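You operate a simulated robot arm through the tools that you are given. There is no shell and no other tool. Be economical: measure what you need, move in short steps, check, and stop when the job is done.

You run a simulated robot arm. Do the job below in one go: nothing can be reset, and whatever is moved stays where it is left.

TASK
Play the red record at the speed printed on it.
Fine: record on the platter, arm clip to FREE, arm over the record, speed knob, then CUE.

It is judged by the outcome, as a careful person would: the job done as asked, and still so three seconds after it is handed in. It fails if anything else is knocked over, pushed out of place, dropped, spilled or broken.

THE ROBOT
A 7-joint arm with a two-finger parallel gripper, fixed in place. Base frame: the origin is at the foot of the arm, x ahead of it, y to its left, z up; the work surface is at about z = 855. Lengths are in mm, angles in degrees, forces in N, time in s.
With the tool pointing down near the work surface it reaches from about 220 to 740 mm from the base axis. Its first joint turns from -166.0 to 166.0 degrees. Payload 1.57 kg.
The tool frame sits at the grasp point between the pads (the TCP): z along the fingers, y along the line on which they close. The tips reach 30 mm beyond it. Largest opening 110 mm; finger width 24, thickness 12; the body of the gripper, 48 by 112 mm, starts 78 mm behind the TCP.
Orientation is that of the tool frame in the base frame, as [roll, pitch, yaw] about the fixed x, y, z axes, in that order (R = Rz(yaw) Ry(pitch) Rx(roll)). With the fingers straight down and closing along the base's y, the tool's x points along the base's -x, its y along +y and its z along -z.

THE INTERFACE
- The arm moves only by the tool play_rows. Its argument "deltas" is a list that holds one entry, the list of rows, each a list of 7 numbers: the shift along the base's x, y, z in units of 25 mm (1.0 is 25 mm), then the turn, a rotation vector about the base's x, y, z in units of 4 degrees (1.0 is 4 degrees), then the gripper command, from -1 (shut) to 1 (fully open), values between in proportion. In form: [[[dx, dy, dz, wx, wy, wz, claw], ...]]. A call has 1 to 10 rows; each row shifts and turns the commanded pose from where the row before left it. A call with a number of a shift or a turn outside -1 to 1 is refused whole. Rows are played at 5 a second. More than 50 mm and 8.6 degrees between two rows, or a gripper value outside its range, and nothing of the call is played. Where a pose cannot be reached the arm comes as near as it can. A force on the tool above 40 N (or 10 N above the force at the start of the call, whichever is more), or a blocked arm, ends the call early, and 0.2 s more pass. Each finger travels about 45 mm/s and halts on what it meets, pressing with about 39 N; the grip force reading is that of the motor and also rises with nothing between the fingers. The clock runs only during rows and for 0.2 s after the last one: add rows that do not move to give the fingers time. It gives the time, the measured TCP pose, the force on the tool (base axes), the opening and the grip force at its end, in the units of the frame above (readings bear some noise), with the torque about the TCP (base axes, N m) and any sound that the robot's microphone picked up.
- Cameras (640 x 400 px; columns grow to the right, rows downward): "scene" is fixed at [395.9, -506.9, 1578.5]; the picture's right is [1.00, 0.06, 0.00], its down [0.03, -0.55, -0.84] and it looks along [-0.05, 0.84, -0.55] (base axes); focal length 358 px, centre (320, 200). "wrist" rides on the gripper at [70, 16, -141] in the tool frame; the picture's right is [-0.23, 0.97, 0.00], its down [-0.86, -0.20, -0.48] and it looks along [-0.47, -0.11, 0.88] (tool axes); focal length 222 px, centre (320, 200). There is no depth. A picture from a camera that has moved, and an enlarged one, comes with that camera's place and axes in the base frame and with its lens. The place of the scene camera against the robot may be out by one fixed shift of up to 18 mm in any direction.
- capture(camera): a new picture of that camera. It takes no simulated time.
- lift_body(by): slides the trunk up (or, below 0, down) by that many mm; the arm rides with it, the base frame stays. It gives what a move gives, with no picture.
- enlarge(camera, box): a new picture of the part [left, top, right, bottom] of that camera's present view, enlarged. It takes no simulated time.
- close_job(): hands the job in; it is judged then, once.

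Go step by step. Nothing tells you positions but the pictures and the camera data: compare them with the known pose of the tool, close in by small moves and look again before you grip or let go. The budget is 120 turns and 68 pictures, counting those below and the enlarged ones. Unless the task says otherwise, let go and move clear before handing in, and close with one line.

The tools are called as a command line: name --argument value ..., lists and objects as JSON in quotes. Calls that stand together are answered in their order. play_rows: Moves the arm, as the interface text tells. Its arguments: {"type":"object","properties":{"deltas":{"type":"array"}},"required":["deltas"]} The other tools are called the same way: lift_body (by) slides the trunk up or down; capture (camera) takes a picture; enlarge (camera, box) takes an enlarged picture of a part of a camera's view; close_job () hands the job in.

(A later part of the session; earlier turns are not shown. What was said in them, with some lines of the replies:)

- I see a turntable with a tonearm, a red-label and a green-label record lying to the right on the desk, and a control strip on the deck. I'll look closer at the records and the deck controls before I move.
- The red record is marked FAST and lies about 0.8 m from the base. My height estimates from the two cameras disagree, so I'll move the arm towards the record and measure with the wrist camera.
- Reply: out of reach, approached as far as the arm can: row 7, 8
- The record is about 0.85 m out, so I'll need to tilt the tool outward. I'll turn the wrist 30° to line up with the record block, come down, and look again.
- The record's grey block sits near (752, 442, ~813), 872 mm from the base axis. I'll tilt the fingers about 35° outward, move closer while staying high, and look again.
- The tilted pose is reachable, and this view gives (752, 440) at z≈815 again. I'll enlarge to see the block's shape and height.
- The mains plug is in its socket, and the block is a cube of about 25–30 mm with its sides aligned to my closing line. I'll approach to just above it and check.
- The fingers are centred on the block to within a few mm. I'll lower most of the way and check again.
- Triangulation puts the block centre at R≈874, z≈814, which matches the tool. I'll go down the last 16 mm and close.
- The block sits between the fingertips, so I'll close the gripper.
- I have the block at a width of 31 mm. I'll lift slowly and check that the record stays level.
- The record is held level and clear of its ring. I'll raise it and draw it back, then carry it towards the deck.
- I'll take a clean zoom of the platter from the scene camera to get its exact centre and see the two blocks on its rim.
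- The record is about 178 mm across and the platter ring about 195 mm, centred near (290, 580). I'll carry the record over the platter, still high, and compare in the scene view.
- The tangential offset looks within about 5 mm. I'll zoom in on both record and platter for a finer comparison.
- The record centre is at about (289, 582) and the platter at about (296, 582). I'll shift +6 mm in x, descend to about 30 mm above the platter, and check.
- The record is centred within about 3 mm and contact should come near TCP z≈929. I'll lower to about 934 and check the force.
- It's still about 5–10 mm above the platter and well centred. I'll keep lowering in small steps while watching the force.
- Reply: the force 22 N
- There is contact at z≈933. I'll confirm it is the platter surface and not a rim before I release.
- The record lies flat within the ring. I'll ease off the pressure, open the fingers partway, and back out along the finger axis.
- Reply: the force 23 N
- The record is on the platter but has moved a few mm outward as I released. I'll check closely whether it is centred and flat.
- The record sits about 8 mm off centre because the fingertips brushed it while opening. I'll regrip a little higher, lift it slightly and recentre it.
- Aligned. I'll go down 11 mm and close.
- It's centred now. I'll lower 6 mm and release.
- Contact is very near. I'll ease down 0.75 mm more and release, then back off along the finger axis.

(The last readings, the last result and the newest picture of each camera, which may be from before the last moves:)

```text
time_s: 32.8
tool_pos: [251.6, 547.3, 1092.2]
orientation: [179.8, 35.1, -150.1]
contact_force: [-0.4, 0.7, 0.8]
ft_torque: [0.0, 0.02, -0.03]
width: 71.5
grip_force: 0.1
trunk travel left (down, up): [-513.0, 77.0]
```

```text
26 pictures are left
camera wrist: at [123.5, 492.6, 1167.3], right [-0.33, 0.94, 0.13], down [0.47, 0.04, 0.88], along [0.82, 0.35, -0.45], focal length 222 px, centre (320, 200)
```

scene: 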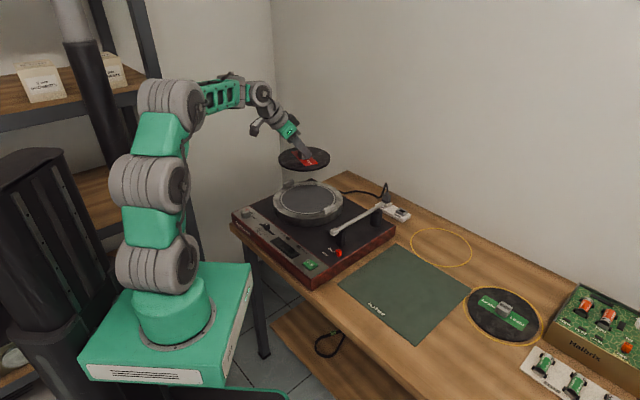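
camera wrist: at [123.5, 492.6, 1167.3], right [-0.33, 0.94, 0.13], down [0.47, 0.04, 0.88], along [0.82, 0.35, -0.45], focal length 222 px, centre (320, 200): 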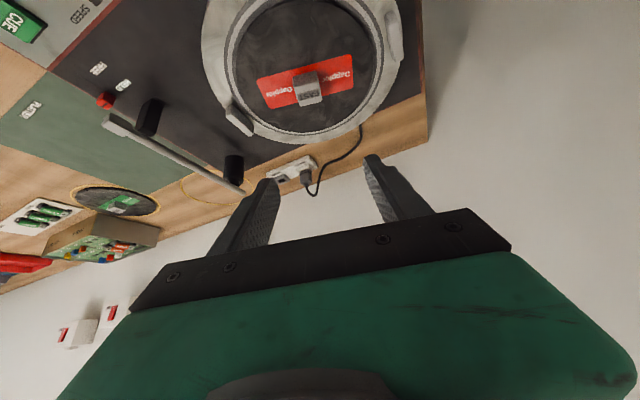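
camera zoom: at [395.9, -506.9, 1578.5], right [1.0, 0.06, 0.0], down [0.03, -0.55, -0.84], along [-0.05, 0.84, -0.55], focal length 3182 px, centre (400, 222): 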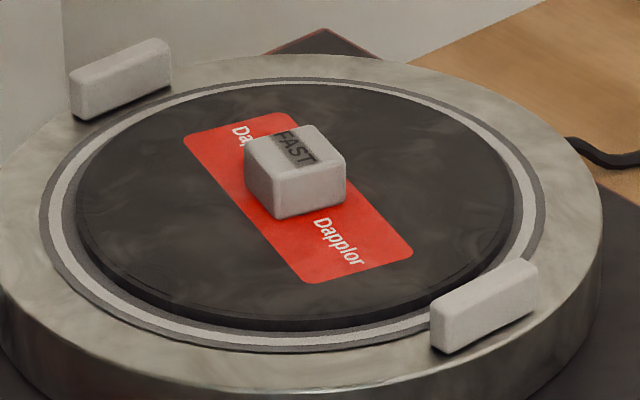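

The record is centred and flat. Next is the tonearm clip near (407, 317). I'll bring the tool vertical and look at it from above.

play_rows --deltas '[[[0.3, -1, -0.2, -0.443, 0.754, 0, 0.3], [0.3, -1, -0.2, -0.443, 0.754, 0, 0.3], [0.3, -1, -0.2, -0.443, 0.754, 0, 0.3], [0.3, -1, -0.2, -0.443, 0.754, 0, 0.3], [0.3, -1, -0.2, -0.443, 0.754, 0, 0.3], [0.3, -1, -0.2, -0.443, 0.754, 0, 0.3], [0.3, -1, -0.2, -0.443, 0.754, 0, 0.3], [0.3, -1, -0.2, -0.443, 0.754, 0, 0.3], [0.3, -1, -0.2, -0.443, 0.754, 0, 0.3], [0.3, -1, -0.2, -0.443, 0.754, 0, 0.3]]]'

enlarge --camera "wrist" --box '[160, 0, 480, 200]'

```text
time_s: 35.0
tool_pos: [327.2, 294.7, 1041.2]
orientation: [179.9, -0.1, -150.0]
contact_force: [1.1, -0.6, 0.0]
ft_torque: [-0.02, -0.03, 0.01]
width: 71.6
grip_force: 0.0
trunk travel left (down, up): [-513.0, 77.0]
```

```text
2.00 times, centred on (320, 100) of wrist
camera zoom: at [258.2, 275.3, 1182.1], right [-0.29, 0.96, 0.0], down [0.84, 0.26, 0.48], along [0.46, 0.14, -0.88], focal length 444 px, centre (320, 400)
```

zoom: 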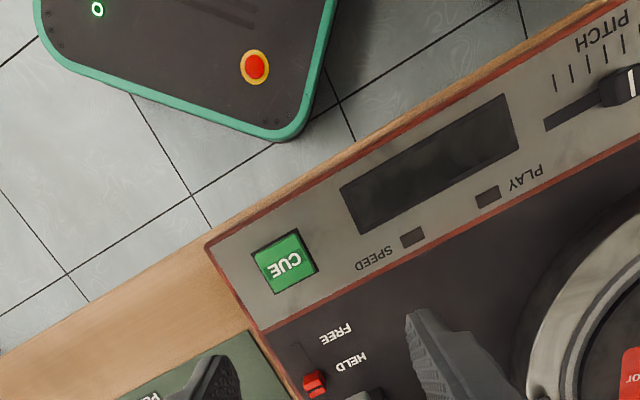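

The clip is a slider at about (412, 317), with a slot running toward FREE (about (385, 295)). I'll look from closer over it.

play_rows --deltas '[[[0.6, 0.2, -0.5, 0, 0, 0, 0.3], [0.6, 0.2, -0.5, 0, 0, 0, 0.3], [0.6, 0.2, -0.5, 0, 0, 0, 0.3], [0.6, 0.2, -0.5, 0, 0, 0, 0.3], [0.6, 0.2, -0.5, 0, 0, 0, 0.3], [0, 0, 0, 0, 0, 0, 0.3]]]'

enlarge --camera "wrist" --box '[200, 60, 440, 220]'

enlarge --camera "scene" --box '[300, 190, 420, 280]'

```text
time_s: 36.4
tool_pos: [401.8, 321.4, 978.6]
orientation: [-180.0, 0.0, -149.9]
contact_force: [-0.1, 0.1, 0.0]
ft_torque: [-0.02, 0.02, 0.03]
width: 71.6
grip_force: 0.0
trunk travel left (down, up): [-513.0, 77.0]
```

```text
2.50 times, centred on (320, 140) of wrist
camera zoom: at [333.5, 301.3, 1119.2], right [-0.29, 0.96, 0.0], down [0.84, 0.26, 0.48], along [0.46, 0.14, -0.88], focal length 555 px, centre (320, 350)
```

zoom: 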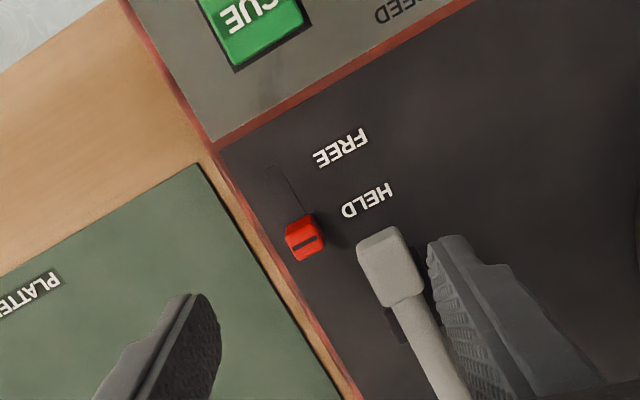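

```text
4.44 times, centred on (360, 235) of scene
camera zoom: at [395.9, -506.9, 1578.5], right [1.0, 0.06, 0.0], down [0.03, -0.55, -0.84], along [-0.05, 0.84, -0.55], focal length 1591 px, centre (142, 44)
```

zoom: 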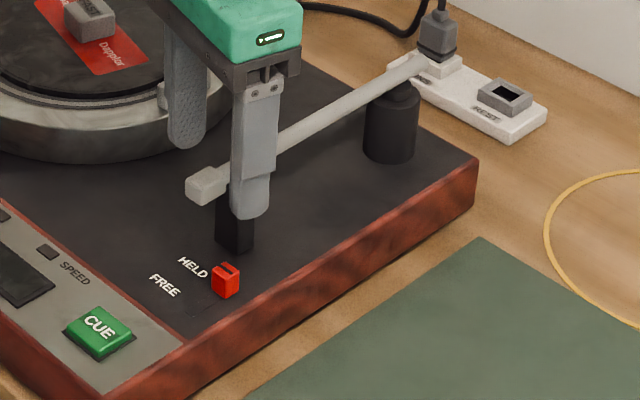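

The deck is turned about 43°, and the clip at (412, 317) slides along that direction toward FREE. I'll close the fingers, square them to the slot, and come down behind the clip on the far side from FREE.

play_rows --deltas '[[[0.28, 0.12, 0, 0, 0, 0.65, -1], [0.28, 0.12, 0, 0, 0, 0.65, -1], [0.28, 0.12, 0, 0, 0, 0.65, -1], [0.28, 0.12, 0, 0, 0, 0.65, -1], [0.28, 0.12, 0, 0, 0, 0.65, -1], [0, 0, -0.9, 0, 0, 0, -1], [0, 0, -0.9, 0, 0, 0, -1], [0, 0, -0.7, 0, 0, 0, -1], [0, 0, 0, 0, 0, 0, -1]]]'

enlarge --camera "wrist" --box '[200, 60, 440, 220]'

enlarge --camera "scene" --box '[300, 190, 420, 280]'

```text
time_s: 38.4
tool_pos: [436.7, 338.0, 916.3]
orientation: [-180.0, 0.0, -136.9]
contact_force: [-0.5, 0.2, 0.9]
ft_torque: [-0.01, 0.01, 0.02]
width: 0.0
grip_force: 21.5
trunk travel left (down, up): [-513.0, 77.0]
```

```text
2.50 times, centred on (320, 140) of wrist
camera zoom: at [374.1, 302.2, 1056.2], right [-0.5, 0.87, 0.0], down [0.76, 0.44, 0.48], along [0.41, 0.24, -0.88], focal length 555 px, centre (320, 350)
```

zoom: 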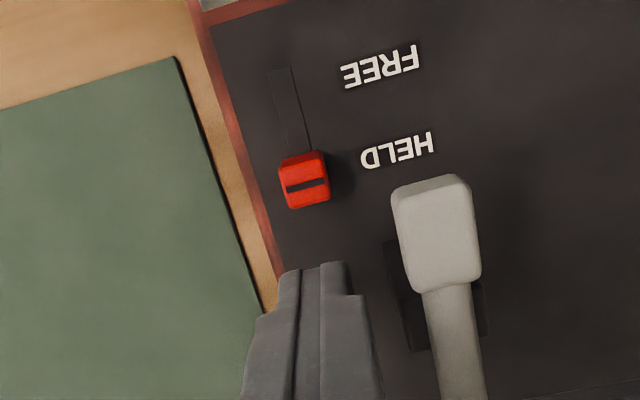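

```text
4.44 times, centred on (360, 235) of scene
camera zoom: at [395.9, -506.9, 1578.5], right [1.0, 0.06, 0.0], down [0.03, -0.55, -0.84], along [-0.05, 0.84, -0.55], focal length 1591 px, centre (142, 44)
```

zoom: 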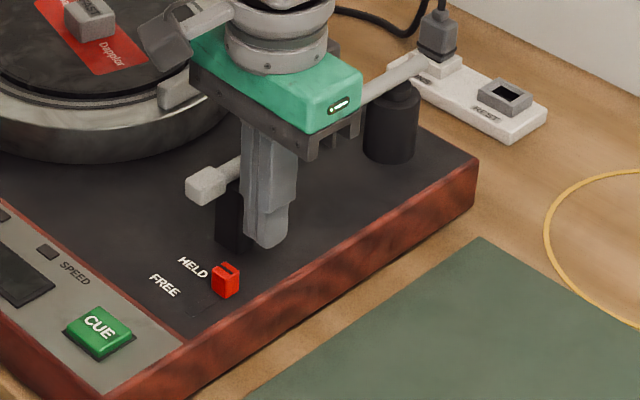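

I'm lined up about 13 mm behind the clip. I'll lower to clip height and push toward FREE in small steps.

play_rows --deltas '[[[0, 0, -0.6, 0, 0, 0, -1], [0, 0, -0.5, 0, 0, 0, -1], [0, 0, 0, 0, 0, 0, -1]]]'

play_rows --deltas '[[[-0.29, -0.27, 0, 0, 0, 0, -1], [-0.29, -0.27, 0, 0, 0, 0, -1], [-0.15, -0.14, 0, 0, 0, 0, -1], [-0.15, -0.14, 0, 0, 0, 0, -1], [0, 0, 0, 0, 0, 0, -1]]]'

enlarge --camera "wrist" --box '[200, 60, 440, 220]'

```text
time_s: 39.2
tool_pos: [437.7, 336.6, 889.8]
orientation: [-180.0, 0.0, -136.9]
contact_force: [0.3, 0.2, -0.4]
ft_torque: [0.01, -0.01, -0.01]
width: 0.0
grip_force: 21.4
trunk travel left (down, up): [-513.0, 77.0]
```

```text
time_s: 40.4
tool_pos: [414.8, 315.8, 889.2]
orientation: [-180.0, 0.0, -136.9]
contact_force: [0.0, 0.5, 0.7]
ft_torque: [0.01, -0.02, -0.02]
width: 0.0
grip_force: 21.0
trunk travel left (down, up): [-513.0, 77.0]
```

```text
2.50 times, centred on (320, 140) of wrist
camera zoom: at [352.1, 281.9, 1029.4], right [-0.5, 0.87, 0.0], down [0.76, 0.44, 0.48], along [0.41, 0.24, -0.88], focal length 555 px, centre (320, 350)
```

zoom: 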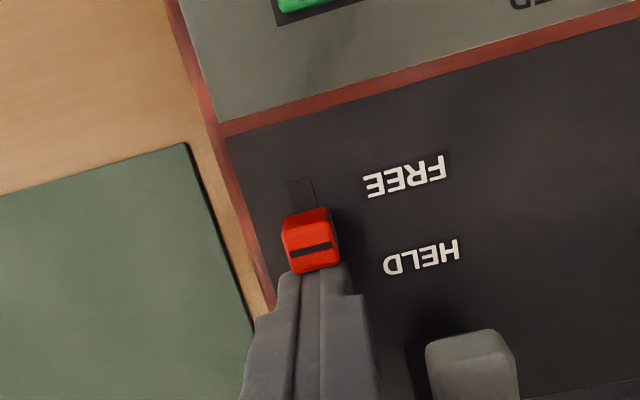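

The clip is sliding toward FREE with about 10 mm of slot left. I'll keep pushing gently.

play_rows --deltas '[[[-0.15, -0.14, 0, 0, 0, 0, -1], [-0.11, -0.1, 0, 0, 0, 0, -1], [-0.07, -0.065, 0, 0, 0, 0, -1], [0, 0, 0, 0, 0, 0, -1]]]'

enlarge --camera "wrist" --box '[200, 60, 440, 220]'

```text
time_s: 41.4
tool_pos: [407.8, 309.8, 889.8]
orientation: [180.0, 0.2, -136.9]
contact_force: [9.2, 9.4, 0.8]
ft_torque: [0.11, -0.12, 0.0]
width: 0.0
grip_force: 21.3
trunk travel left (down, up): [-513.0, 77.0]
```

```text
2.50 times, centred on (320, 140) of wrist
camera zoom: at [345.2, 274.9, 1030.0], right [-0.5, 0.87, 0.0], down [0.76, 0.44, 0.48], along [0.42, 0.24, -0.88], focal length 555 px, centre (320, 350)
```

zoom: 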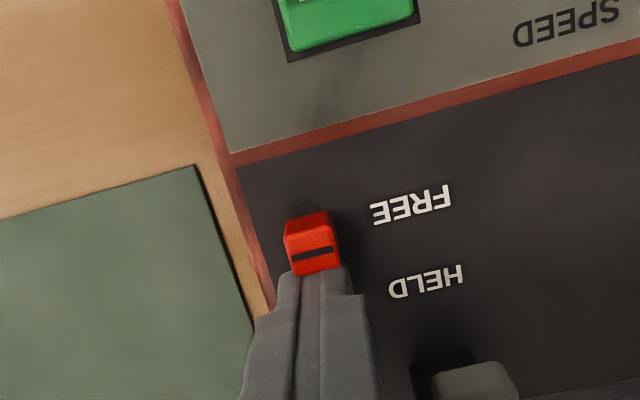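

The clip is home at FREE. Next is the tonearm: the headshell is near (395, 347, z≈922) and the pivot near (535, 490). I'll retreat upward, open to a loose cage, and hover over the headshell.

play_rows --deltas '[[[0.2, 0.18, 0, 0, 0, 0, -1], [0, 0, 0.8, 0, 0, 0, -1], [0, 0, 0.9, 0, 0, 0, -1], [0, 0, 0.9, 0, 0, 0, -1], [0, 0, 0.9, 0, 0, 0, -1], [0, 0, 0.5, 0, 0, 0, -0.05], [-0.28, 0.7, 0, 0, 0, 0, -0.05], [-0.28, 0.7, 0, 0, 0, 0, -0.05], [0, 0, 0, 0, 0, 0, -0.05], [0, 0, 0, 0, 0, 0, -0.05]]]'

capture --camera "wrist"

enlarge --camera "scene" --box '[280, 170, 420, 275]'

```text
time_s: 43.6
tool_pos: [396.5, 348.5, 990.1]
orientation: [-180.0, 0.1, -136.9]
contact_force: [0.5, 0.9, 0.1]
ft_torque: [-0.01, 0.02, 0.0]
width: 52.4
grip_force: 0.1
trunk travel left (down, up): [-513.0, 77.0]
```

```text
18 pictures are left
camera wrist: at [334.0, 313.5, 1130.6], right [-0.5, 0.87, 0.0], down [0.76, 0.44, 0.48], along [0.41, 0.24, -0.88], focal length 222 px, centre (320, 200)
```

wrist: 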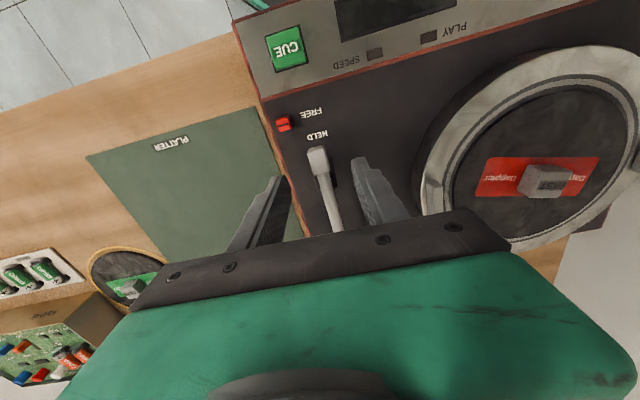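

```text
3.81 times, centred on (350, 222) of scene
camera zoom: at [395.9, -506.9, 1578.5], right [1.0, 0.06, 0.0], down [0.03, -0.55, -0.84], along [-0.05, 0.84, -0.55], focal length 1364 px, centre (206, 114)
```

zoom: 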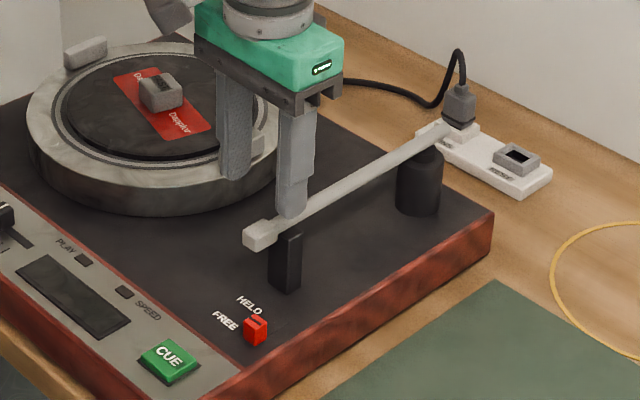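

The headshell is centred between the fingers. I'll lower until the tips straddle it and check from the side.

play_rows --deltas '[[[0, 0, -0.8, 0, 0, 0, -0.05], [0, 0, -0.6, 0, 0, 0, -0.05], [0, 0, -0.4, 0, 0, 0, -0.05], [0, 0, 0, 0, 0, 0, -0.05]]]'

enlarge --camera "scene" --box '[310, 190, 390, 250]'

```text
time_s: 44.6
tool_pos: [397.9, 347.2, 944.4]
orientation: [180.0, -0.1, -136.9]
contact_force: [0.0, -0.1, -0.3]
ft_torque: [-0.02, 0.0, 0.02]
width: 52.1
grip_force: 0.1
trunk travel left (down, up): [-513.0, 77.0]
```

```text
6.67 times, centred on (350, 220) of scene
camera zoom: at [395.9, -506.9, 1578.5], right [1.0, 0.06, 0.0], down [0.03, -0.55, -0.84], along [-0.05, 0.84, -0.55], focal length 2386 px, centre (120, 67)
```

zoom: 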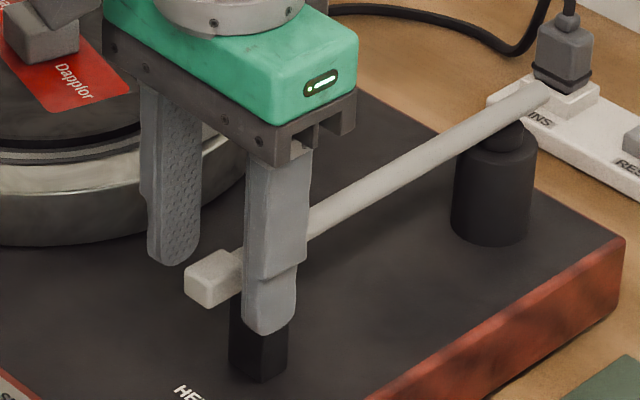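

The tips straddle the headshell. I'll raise 3 mm to clear the rim block and begin swinging the arm in an arc about its pivot, three steps first.

play_rows --deltas '[[[0, 0, 0.12, 0, 0, 0, -0.05], [-0.372, 0.4, 0, 0, 0, -1, -0.05], [-0.34, 0.42, 0, 0, 0, -1, -0.05], [-0.312, 0.448, 0, 0, 0, -1, -0.05], [-0.284, 0.468, 0, 0, 0, -1, -0.05], [0, 0, 0, 0, 0, 0, -0.05]]]'

enlarge --camera "scene" --box '[270, 165, 398, 245]'

```text
time_s: 46.0
tool_pos: [364.8, 391.1, 948.8]
orientation: [-179.9, 0.0, -153.0]
contact_force: [-0.1, -0.7, 0.1]
ft_torque: [0.01, -0.02, 0.0]
width: 52.2
grip_force: 0.0
trunk travel left (down, up): [-513.0, 77.0]
```

```text
5.00 times, centred on (334, 205) of scene
camera zoom: at [395.9, -506.9, 1578.5], right [1.0, 0.06, 0.0], down [0.03, -0.55, -0.84], along [-0.05, 0.84, -0.55], focal length 1790 px, centre (250, 175)
```

zoom: 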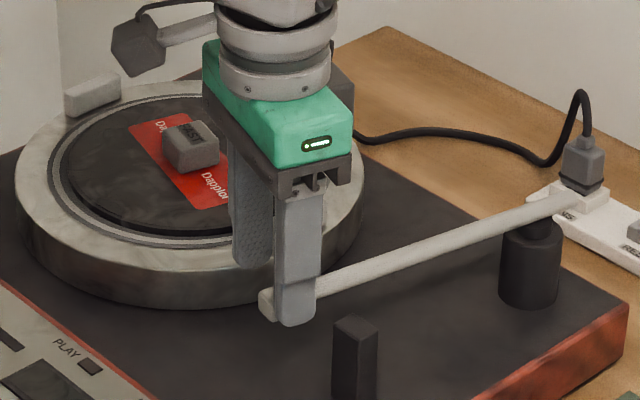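

The arm swings freely with the cage, so I'll continue the arc.

play_rows --deltas '[[[-0.244, 0.484, 0, 0, 0, -1, -0.05], [-0.212, 0.5, 0, 0, 0, -1, -0.05], [-0.18, 0.516, 0, 0, 0, -1, -0.05], [-0.14, 0.524, 0, 0, 0, -1, -0.05], [-0.104, 0.536, 0, 0, 0, -1, -0.05], [0, 0, 0, 0, 0, 0, -0.05]]]'

enlarge --camera "scene" --box '[270, 165, 398, 245]'

capture --camera "wrist"

```text
time_s: 47.4
tool_pos: [342.1, 456.5, 946.4]
orientation: [179.9, 0.0, -173.0]
contact_force: [0.0, 0.3, 0.1]
ft_torque: [0.02, 0.0, 0.0]
width: 52.1
grip_force: 0.1
trunk travel left (down, up): [-513.0, 77.0]
```

```text
5.00 times, centred on (334, 205) of scene
camera zoom: at [395.9, -506.9, 1578.5], right [1.0, 0.06, 0.0], down [0.03, -0.55, -0.84], along [-0.05, 0.84, -0.55], focal length 1790 px, centre (250, 175)
```

zoom: 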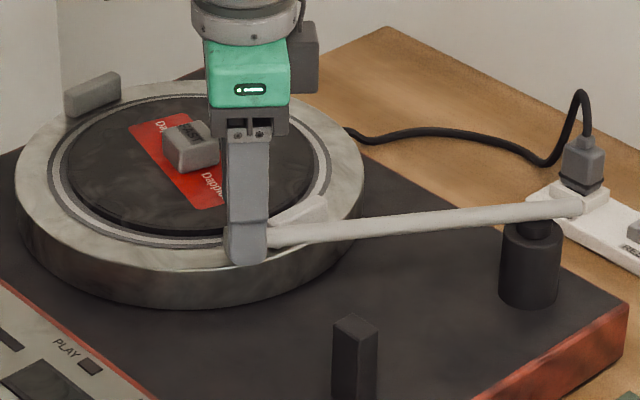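

```text
13 pictures are left
camera wrist: at [271.1, 464.9, 1087.7], right [0.11, 0.99, 0.0], down [0.87, -0.09, 0.48], along [0.48, -0.05, -0.88], focal length 222 px, centre (320, 200)
```

wrist: 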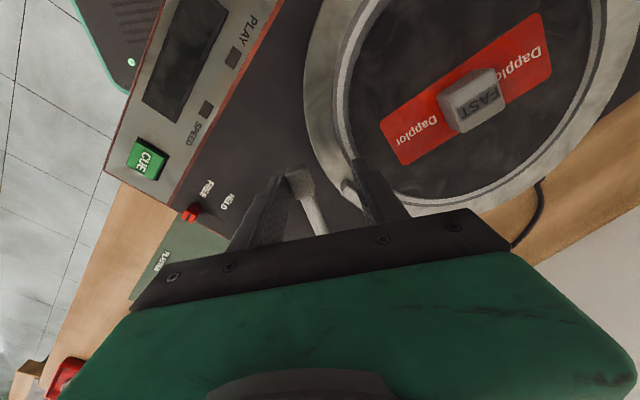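

No contact so far, and the headshell is passing onto the platter. I'll continue 5 more steps to bring it over the record.

play_rows --deltas '[[[-0.068, 0.54, 0.08, 0, 0, -1, -0.05], [-0.028, 0.544, 0, 0, 0, -1, -0.05], [0.012, 0.544, 0, 0, 0, -1, -0.05], [0.048, 0.544, 0, 0, 0, -1, -0.05], [0.084, 0.536, 0, 0, 0, -1, -0.05], [0.1, 0.5, 0, 0, 0, -0.9, -0.05], [0, 0, 0, 0, 0, 0, -0.05]]]'

capture --camera "wrist"

```text
time_s: 49.0
tool_pos: [347.3, 536.0, 948.5]
orientation: [-180.0, 0.1, 163.6]
contact_force: [-0.6, -0.4, -0.3]
ft_torque: [0.04, -0.02, -0.01]
width: 52.2
grip_force: 0.1
trunk travel left (down, up): [-513.0, 77.0]
```

```text
12 pictures are left
camera wrist: at [283.9, 572.4, 1090.2], right [0.49, 0.87, 0.0], down [0.76, -0.44, 0.48], along [0.42, -0.24, -0.88], focal length 222 px, centre (320, 200)
```

wrist: 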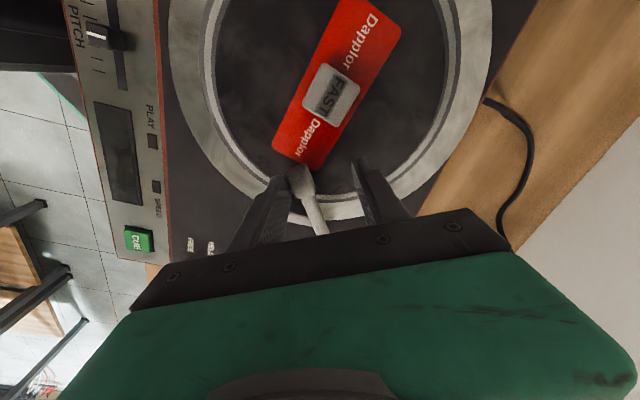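

The headshell is over the record's playing area. I'll ease the cage off, lift clear, and go to look at the speed knob at the far end of the panel.

play_rows --deltas '[[[-0.05, -0.18, 0, 0, 0, 0, -0.05], [0, 0, 0.5, 0, 0, 0, -0.05], [0, 0, 1, 0, 0, 0, -0.05], [0, 0, 1, 0, 0, 0, -0.05], [0, 0, 1, 0, 0, 0, -0.05], [0, 0, 0.7, 0, 0, 0, -0.05]]]'

play_rows --deltas '[[[-1, -0.25, 0, 0, 0, 0, -0.05], [-1, -0.25, 0, 0, 0, 0, -0.05], [-1, -0.25, 0, 0, 0, 0, -0.05], [-1, -0.25, 0, 0, 0, 0, -0.05], [-1, -0.25, 0, 0, 0, 0, -0.05], [-1, -0.25, 0, 0, 0, 0, -0.05], [-1, -0.25, 0, 0, 0, 0, -0.05], [-1, -0.25, 0, 0, 0, 0, -0.05], [-0.6, 0, 0, 0, 0, 0, -0.05], [0, 0, 0, 0, 0, 0, -0.05]]]'

capture --camera "wrist"

capture --camera "scene"

```text
time_s: 50.4
tool_pos: [345.5, 530.5, 1053.6]
orientation: [179.9, 0.1, 163.5]
contact_force: [-0.5, -0.2, 0.4]
ft_torque: [0.0, 0.01, 0.03]
width: 52.3
grip_force: 0.1
trunk travel left (down, up): [-513.0, 77.0]
```

```text
time_s: 52.6
tool_pos: [129.6, 480.6, 1054.1]
orientation: [180.0, 0.0, 163.5]
contact_force: [0.5, 0.4, 0.2]
ft_torque: [0.01, 0.01, 0.03]
width: 52.4
grip_force: 0.0
trunk travel left (down, up): [-513.0, 77.0]
```

```text
11 pictures are left
camera wrist: at [67.0, 517.5, 1194.5], right [0.49, 0.87, 0.0], down [0.76, -0.43, 0.48], along [0.42, -0.24, -0.88], focal length 222 px, centre (320, 200)
```

wrist: 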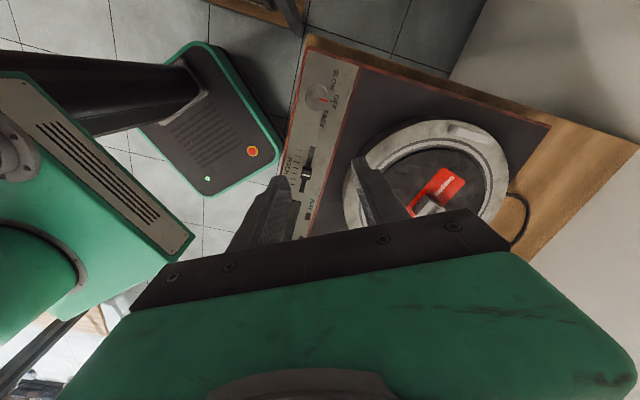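

```text
10 pictures are left
```

scene: 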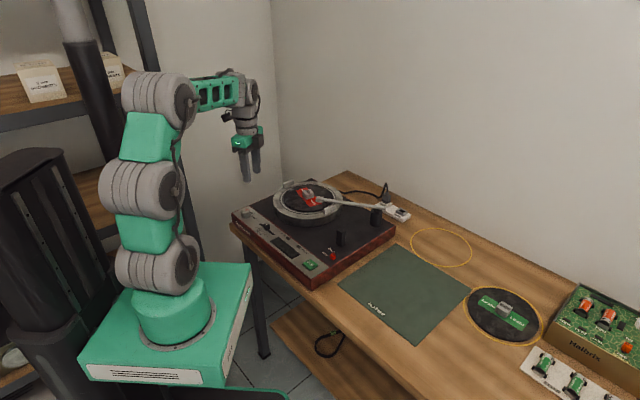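

The arm is staying over the record. The knob is at about (86, 505), and I'll zoom in to read its labels and pointer.

enlarge --camera "wrist" --box '[280, 55, 376, 135]'

```text
5.00 times, centred on (328, 95) of wrist
camera zoom: at [67.0, 517.5, 1194.5], right [0.49, 0.87, 0.0], down [0.76, -0.43, 0.48], along [0.42, -0.24, -0.88], focal length 1111 px, centre (280, 725)
```

zoom: 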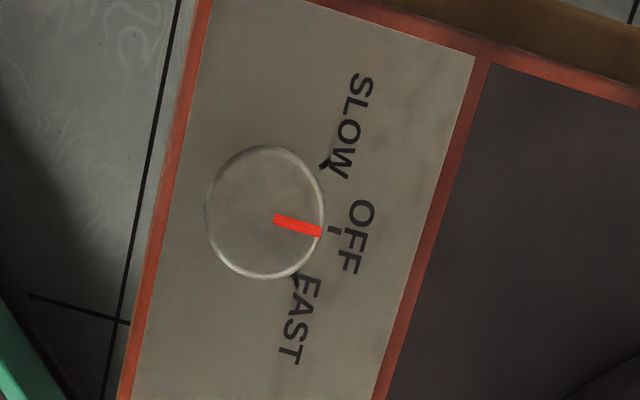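

The pointer is at OFF, and FAST is about 48° clockwise from above. I'll move above the knob, lower partway, and check alignment.

play_rows --deltas '[[[-0.9, 0.5, 0, 0, 0, 0, 0.15], [-0.86, 0.47, 0, 0, 0, 0, 0.15], [0, 0, -1, 0, 0, 0, 0.15], [0, 0, -1, 0, 0, 0, 0.15], [0, 0, -1, 0, 0, 0, 0.15], [0, 0, -1, 0, 0, 0, 0.15], [0, 0, -0.8, 0, 0, 0, 0.15], [0, 0, 0, 0, 0, 0, 0.15]]]'

capture --camera "wrist"

```text
time_s: 54.4
tool_pos: [86.4, 505.9, 933.2]
orientation: [180.0, -0.1, 163.5]
contact_force: [0.4, -0.2, -0.2]
ft_torque: [0.02, 0.0, 0.02]
width: 63.1
grip_force: 0.2
trunk travel left (down, up): [-513.0, 77.0]
```

```text
8 pictures are left
camera wrist: at [23.9, 541.8, 1073.4], right [0.49, 0.87, 0.0], down [0.76, -0.43, 0.48], along [0.42, -0.24, -0.88], focal length 222 px, centre (320, 200)
```

wrist: 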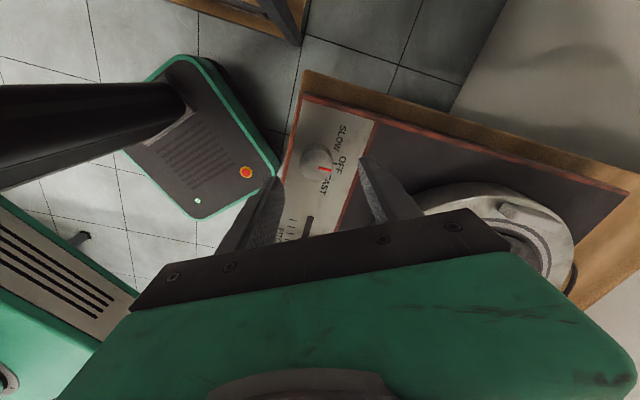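

The knob is centred between the fingers. I'll lower around it with a force check.

play_rows --deltas '[[[-0.06, -0.08, -0.8, 0, 0, 0, 0.15], [0, 0, -0.6, 0, 0, 0, 0.15], [0, 0, -0.2, 0, 0, 0, 0.15], [0, 0, -0.2, 0, 0, 0, 0.15], [0, 0, 0, 0, 0, 0, 0.15]]]'

enlarge --camera "scene" --box '[210, 160, 290, 220]'

```text
time_s: 55.6
tool_pos: [84.5, 503.6, 889.3]
orientation: [179.9, 0.0, 163.5]
contact_force: [-0.7, -0.4, -0.7]
ft_torque: [0.0, -0.03, 0.02]
width: 63.2
grip_force: 0.1
trunk travel left (down, up): [-513.0, 77.0]
```

```text
6.67 times, centred on (250, 190) of scene
camera zoom: at [395.9, -506.9, 1578.5], right [1.0, 0.06, 0.0], down [0.03, -0.55, -0.84], along [-0.05, 0.84, -0.55], focal length 2386 px, centre (787, 267)
```

zoom: 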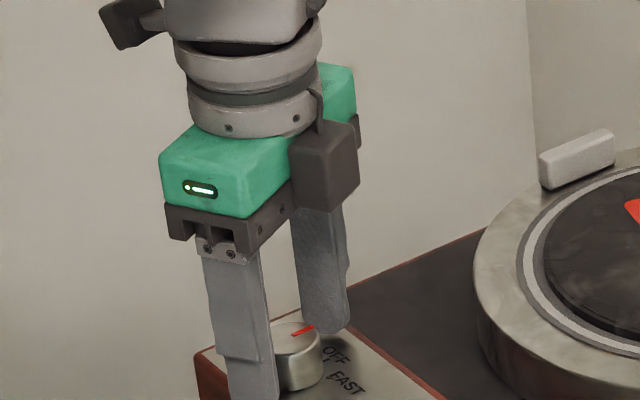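

The fingertips overlap the knob well. I'll close and turn clockwise 48°.

play_rows --deltas '[[[0, 0, 0, 0, 0, 0, -1], [0, 0, 0, 0, 0, 0, -1], [0, 0, 0, 0, 0, 0, -1], [0, 0, 0, 0, 0, 0, -1]]]'

play_rows --deltas '[[[0, 0, 0, 0, 0, -1, -1], [0, 0, 0, 0, 0, -1, -1], [0, 0, 0, 0, 0, -1, -1], [0, 0, 0, 0, 0, -1, -1], [0, 0, 0, 0, 0, -1, -1], [0, 0, 0, 0, 0, -1, -1], [0, 0, 0, 0, 0, -1, -1], [0, 0, 0, 0, 0, -1, -1], [0, 0, 0, 0, 0, -1, -1], [0, 0, 0, 0, 0, -1, -1]]]'

play_rows --deltas '[[[0, 0, 0, 0, 0, -1, -1], [0, 0, 0, 0, 0, -1, -1], [0, 0, 0, 0, 0, 0, -1]]]'

enlarge --camera "scene" --box '[220, 175, 284, 225]'

```text
time_s: 56.6
tool_pos: [84.3, 502.3, 888.8]
orientation: [-179.9, 0.0, 163.5]
contact_force: [-3.2, -10.8, 1.2]
ft_torque: [-0.19, 0.01, 0.01]
width: 31.8
grip_force: 32.6
trunk travel left (down, up): [-513.0, 77.0]
```

```text
time_s: 58.8
tool_pos: [84.2, 502.6, 887.8]
orientation: [-179.9, 0.1, 123.4]
contact_force: [-5.9, -12.3, -10.8]
ft_torque: [-0.07, 0.26, 0.0]
width: 31.4
grip_force: 40.1
trunk travel left (down, up): [-513.0, 77.0]
```

```text
time_s: 59.6
tool_pos: [86.2, 502.2, 888.2]
orientation: [179.9, 0.0, 115.4]
contact_force: [-4.1, -9.6, -6.1]
ft_torque: [-0.92, -0.32, -0.04]
width: 31.4
grip_force: 39.6
trunk travel left (down, up): [-513.0, 77.0]
```

```text
8.00 times, centred on (252, 200) of scene
camera zoom: at [395.9, -506.9, 1578.5], right [1.0, 0.06, 0.0], down [0.03, -0.55, -0.84], along [-0.05, 0.84, -0.55], focal length 2864 px, centre (864, 200)
```

zoom: 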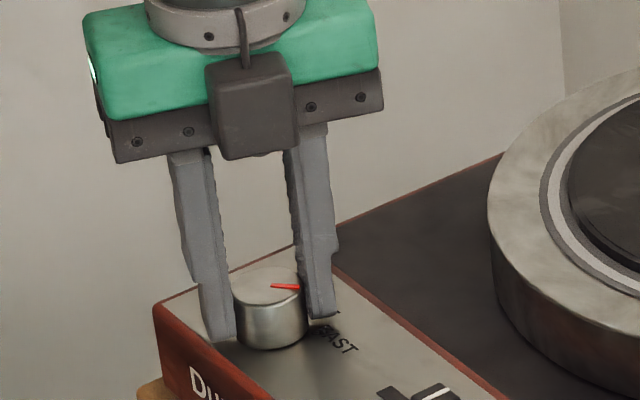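

The pointer now sits near the FAST mark. I'll release, rise and check it against the tick.

play_rows --deltas '[[[0, 0, 0, 0, 0, 0, 0.15], [0, 0, 0, 0, 0, 0, 0.15], [0, 0, 0, 0, 0, 0, 0.15], [0, 0, 0.6, 0, 0, 0, 0.15], [0, 0, 1, 0, 0, 0, 0.15], [0, 0, 1, 0, 0, 0, 0.15], [0, 0, 1, 0, 0, 0, 0.15], [0, 0, 1, 0, 0, 0, 0.15], [0, 0, 0, 0, 0, 0, 0.15]]]'

enlarge --camera "wrist" --box '[240, 60, 400, 180]'

```text
time_s: 61.6
tool_pos: [85.4, 501.2, 1003.6]
orientation: [180.0, 0.0, 115.5]
contact_force: [0.6, -1.0, -0.9]
ft_torque: [-0.03, 0.02, 0.03]
width: 63.1
grip_force: 0.0
trunk travel left (down, up): [-513.0, 77.0]
```

```text
3.33 times, centred on (320, 120) of wrist
camera zoom: at [68.9, 572.9, 1143.2], right [0.98, 0.21, 0.0], down [0.19, -0.86, 0.48], along [0.1, -0.47, -0.88], focal length 740 px, centre (320, 467)
```

zoom: 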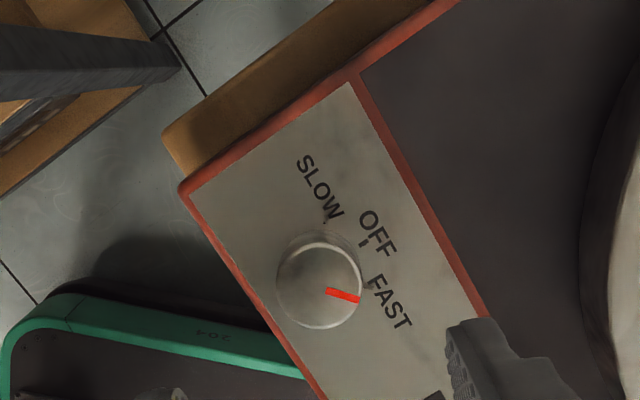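

The pointer is on FAST. I'll close the fingers and travel along the panel to above CUE at about (326, 272).

play_rows --deltas '[[[0.963, -0.917, 0, 0, 0, 0, -1], [0.963, -0.917, 0, 0, 0, 0, -1], [0.963, -0.917, 0, 0, 0, 0, -1], [0.963, -0.917, 0, 0, 0, 0, -1], [0.963, -0.917, 0, 0, 0, 0, -1], [0.963, -0.917, 0, 0, 0, 0, -1], [0.963, -0.917, 0, 0, 0, 0, -1], [0.963, -0.917, 0, 0, 0, 0, -1], [0.963, -0.917, 0, 0, 0, 0, -1], [0.963, -0.917, 0, 0, 0, 0, -1]]]'

play_rows --deltas '[[[0, 0, -1, 0, 0, 0, -1], [0, 0, -1, 0, 0, 0, -1], [0, 0, -1, 0, 0, 0, -1], [0, 0, -0.8, 0, 0, 0, -1], [0, 0, 0, 0, 0, 0, -1]]]'

capture --camera "wrist"

```text
time_s: 63.8
tool_pos: [327.5, 273.6, 1005.7]
orientation: [179.9, -0.1, 115.5]
contact_force: [-0.3, -0.3, 0.3]
ft_torque: [0.02, 0.02, -0.01]
width: 0.0
grip_force: 21.3
trunk travel left (down, up): [-513.0, 77.0]
```

```text
time_s: 65.0
tool_pos: [326.1, 272.5, 909.5]
orientation: [180.0, 0.1, 115.5]
contact_force: [-0.1, -1.3, 0.0]
ft_torque: [0.01, 0.0, 0.0]
width: 0.0
grip_force: 21.3
trunk travel left (down, up): [-513.0, 77.0]
```

```text
4 pictures are left
camera wrist: at [309.4, 344.8, 1049.7], right [0.98, 0.21, 0.0], down [0.19, -0.86, 0.48], along [0.1, -0.47, -0.88], focal length 222 px, centre (320, 200)
```

wrist: 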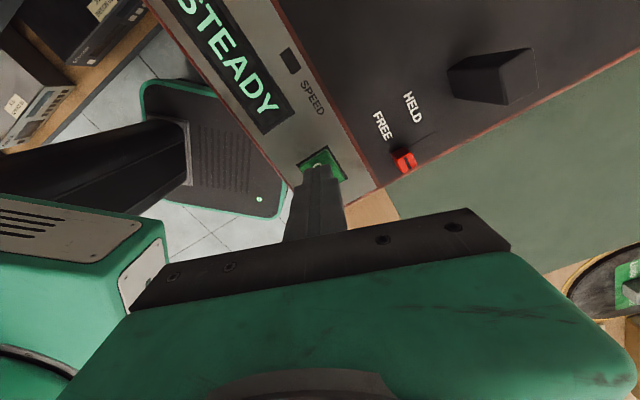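

The display reads STEADY, so the platter is up to speed, and the fingertips are right over CUE. I'll press in small steps.

play_rows --deltas '[[[0, 0, -0.5, 0, 0, 0, -1], [0, 0, -0.12, 0, 0, 0, -1], [0, 0, 0, 0, 0, 0, -1]]]'

play_rows --deltas '[[[0, 0, -0.1, 0, 0, 0, -1], [0, 0, 0, 0, 0, 0, -1]]]'

```text
time_s: 65.8
tool_pos: [326.0, 274.1, 893.4]
orientation: [180.0, 0.0, 115.4]
contact_force: [0.0, 0.4, 0.6]
ft_torque: [0.02, 0.05, 0.03]
width: 0.1
grip_force: 21.4
trunk travel left (down, up): [-513.0, 77.0]
```

```text
time_s: 66.4
tool_pos: [325.9, 273.5, 891.4]
orientation: [179.8, 0.1, 115.5]
contact_force: [-1.4, 1.1, 1.3]
ft_torque: [-0.01, 0.03, 0.01]
width: 0.1
grip_force: 21.0
trunk travel left (down, up): [-513.0, 77.0]
```

play_rows --deltas '[[[0, 0, -0.1, 0, 0, 0, -1], [0, 0, 0, 0, 0, 0, -1]]]'

play_rows --deltas '[[[0, 0, -0.08, 0, 0, 0, -1], [0, 0, 0, 0, 0, 0, -1]]]'

```text
time_s: 67.0
tool_pos: [326.7, 274.6, 887.9]
orientation: [179.8, 0.0, 115.6]
contact_force: [-0.5, 0.8, 2.7]
ft_torque: [0.04, -0.01, 0.02]
width: 0.2
grip_force: 21.1
trunk travel left (down, up): [-513.0, 77.0]
heard: click
```

```text
time_s: 67.6
tool_pos: [325.8, 274.2, 888.0]
orientation: [179.9, 0.0, 115.5]
contact_force: [-0.6, 0.6, 8.5]
ft_torque: [0.07, 0.0, 0.01]
width: 0.2
grip_force: 21.5
trunk travel left (down, up): [-513.0, 77.0]
```

I heard the click, so CUE is pressed. I'll lift clear and check the display and the tonearm.

play_rows --deltas '[[[0, 0, 0.4, 0, 0, 0, -1], [0, 0, 1, 0, 0, 0, -1], [0, 0, 1, 0, 0, 0, -1], [0, 0, 1, 0, 0, 0, -1], [0, 0, 1, 0, 0, 0, -1], [0, 0, 1, 0, 0, 0, -1], [0, 0, 1, 0, 0, 0, -1], [0, 0, 0, 0, 0, 0, -1]]]'

enlarge --camera "scene" --box '[225, 170, 417, 290]'

capture --camera "wrist"

```text
time_s: 69.4
tool_pos: [325.2, 272.9, 1045.6]
orientation: [179.9, 0.0, 115.5]
contact_force: [0.8, -1.1, 0.5]
ft_torque: [-0.04, 0.01, -0.03]
width: 0.3
grip_force: 21.0
trunk travel left (down, up): [-513.0, 77.0]
```

```text
3.33 times, centred on (321, 230) of scene
camera zoom: at [395.9, -506.9, 1578.5], right [1.0, 0.06, 0.0], down [0.03, -0.55, -0.84], along [-0.05, 0.84, -0.55], focal length 1193 px, centre (317, 100)
```

zoom: 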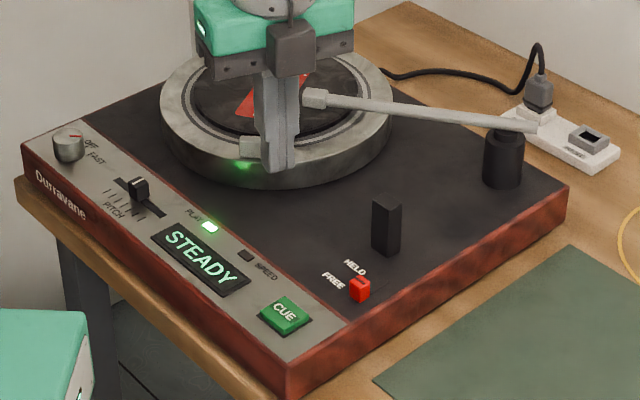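

```text
2 pictures are left
camera wrist: at [309.3, 344.1, 1186.4], right [0.98, 0.21, 0.0], down [0.19, -0.86, 0.48], along [0.1, -0.47, -0.88], focal length 222 px, centre (320, 200)
```

wrist: 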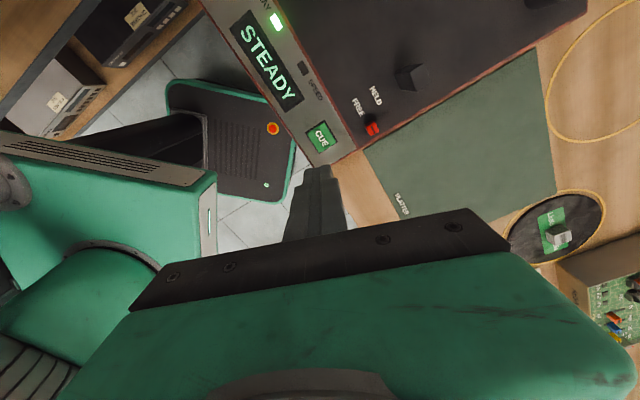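

The PLAY lamp is lit, the display reads STEADY, and the platter is turning with the arm lowered. I'll wait a moment and check that it holds.

play_rows --deltas '[[[0, -0.8, 0.5, 0, 0, 0, -1], [0, -0.8, 0.5, 0, 0, 0, -1], [0, -0.8, 0.5, 0, 0, 0, -1], [0, -0.5, 0, 0, 0, 0, -1], [0, 0, 0, 0, 0, 0, -1], [0, 0, 0, 0, 0, 0, -1], [0, 0, 0, 0, 0, 0, -1], [0, 0, 0, 0, 0, 0, -1], [0, 0, 0, 0, 0, 0, -1], [0, 0, 0, 0, 0, 0, -1]]]'

enlarge --camera "scene" --box '[225, 170, 417, 290]'

```text
time_s: 71.6
tool_pos: [324.9, 199.9, 1084.9]
orientation: [-179.9, 0.0, 115.5]
contact_force: [-0.1, 0.8, -0.1]
ft_torque: [0.02, -0.02, -0.01]
width: 0.0
grip_force: 21.3
trunk travel left (down, up): [-513.0, 77.0]
```

```text
3.33 times, centred on (321, 230) of scene
camera zoom: at [395.9, -506.9, 1578.5], right [1.0, 0.06, 0.0], down [0.03, -0.55, -0.84], along [-0.05, 0.84, -0.55], focal length 1193 px, centre (317, 100)
```

zoom: 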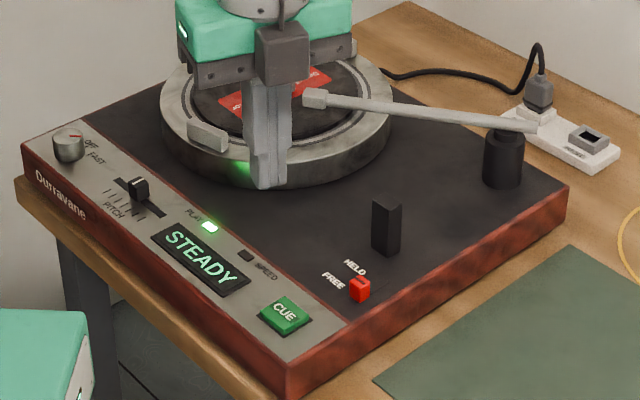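

The record is still turning at FAST with the arm down, the PLAY lamp lit and the display on STEADY. The gripper is clear, so I'm handing in.

close_job

```text
The job is handed in.
```

The red record is playing at FAST, the speed printed on it. The clip is at FREE, the arm is down on the record, the PLAY lamp is lit and the display reads STEADY.
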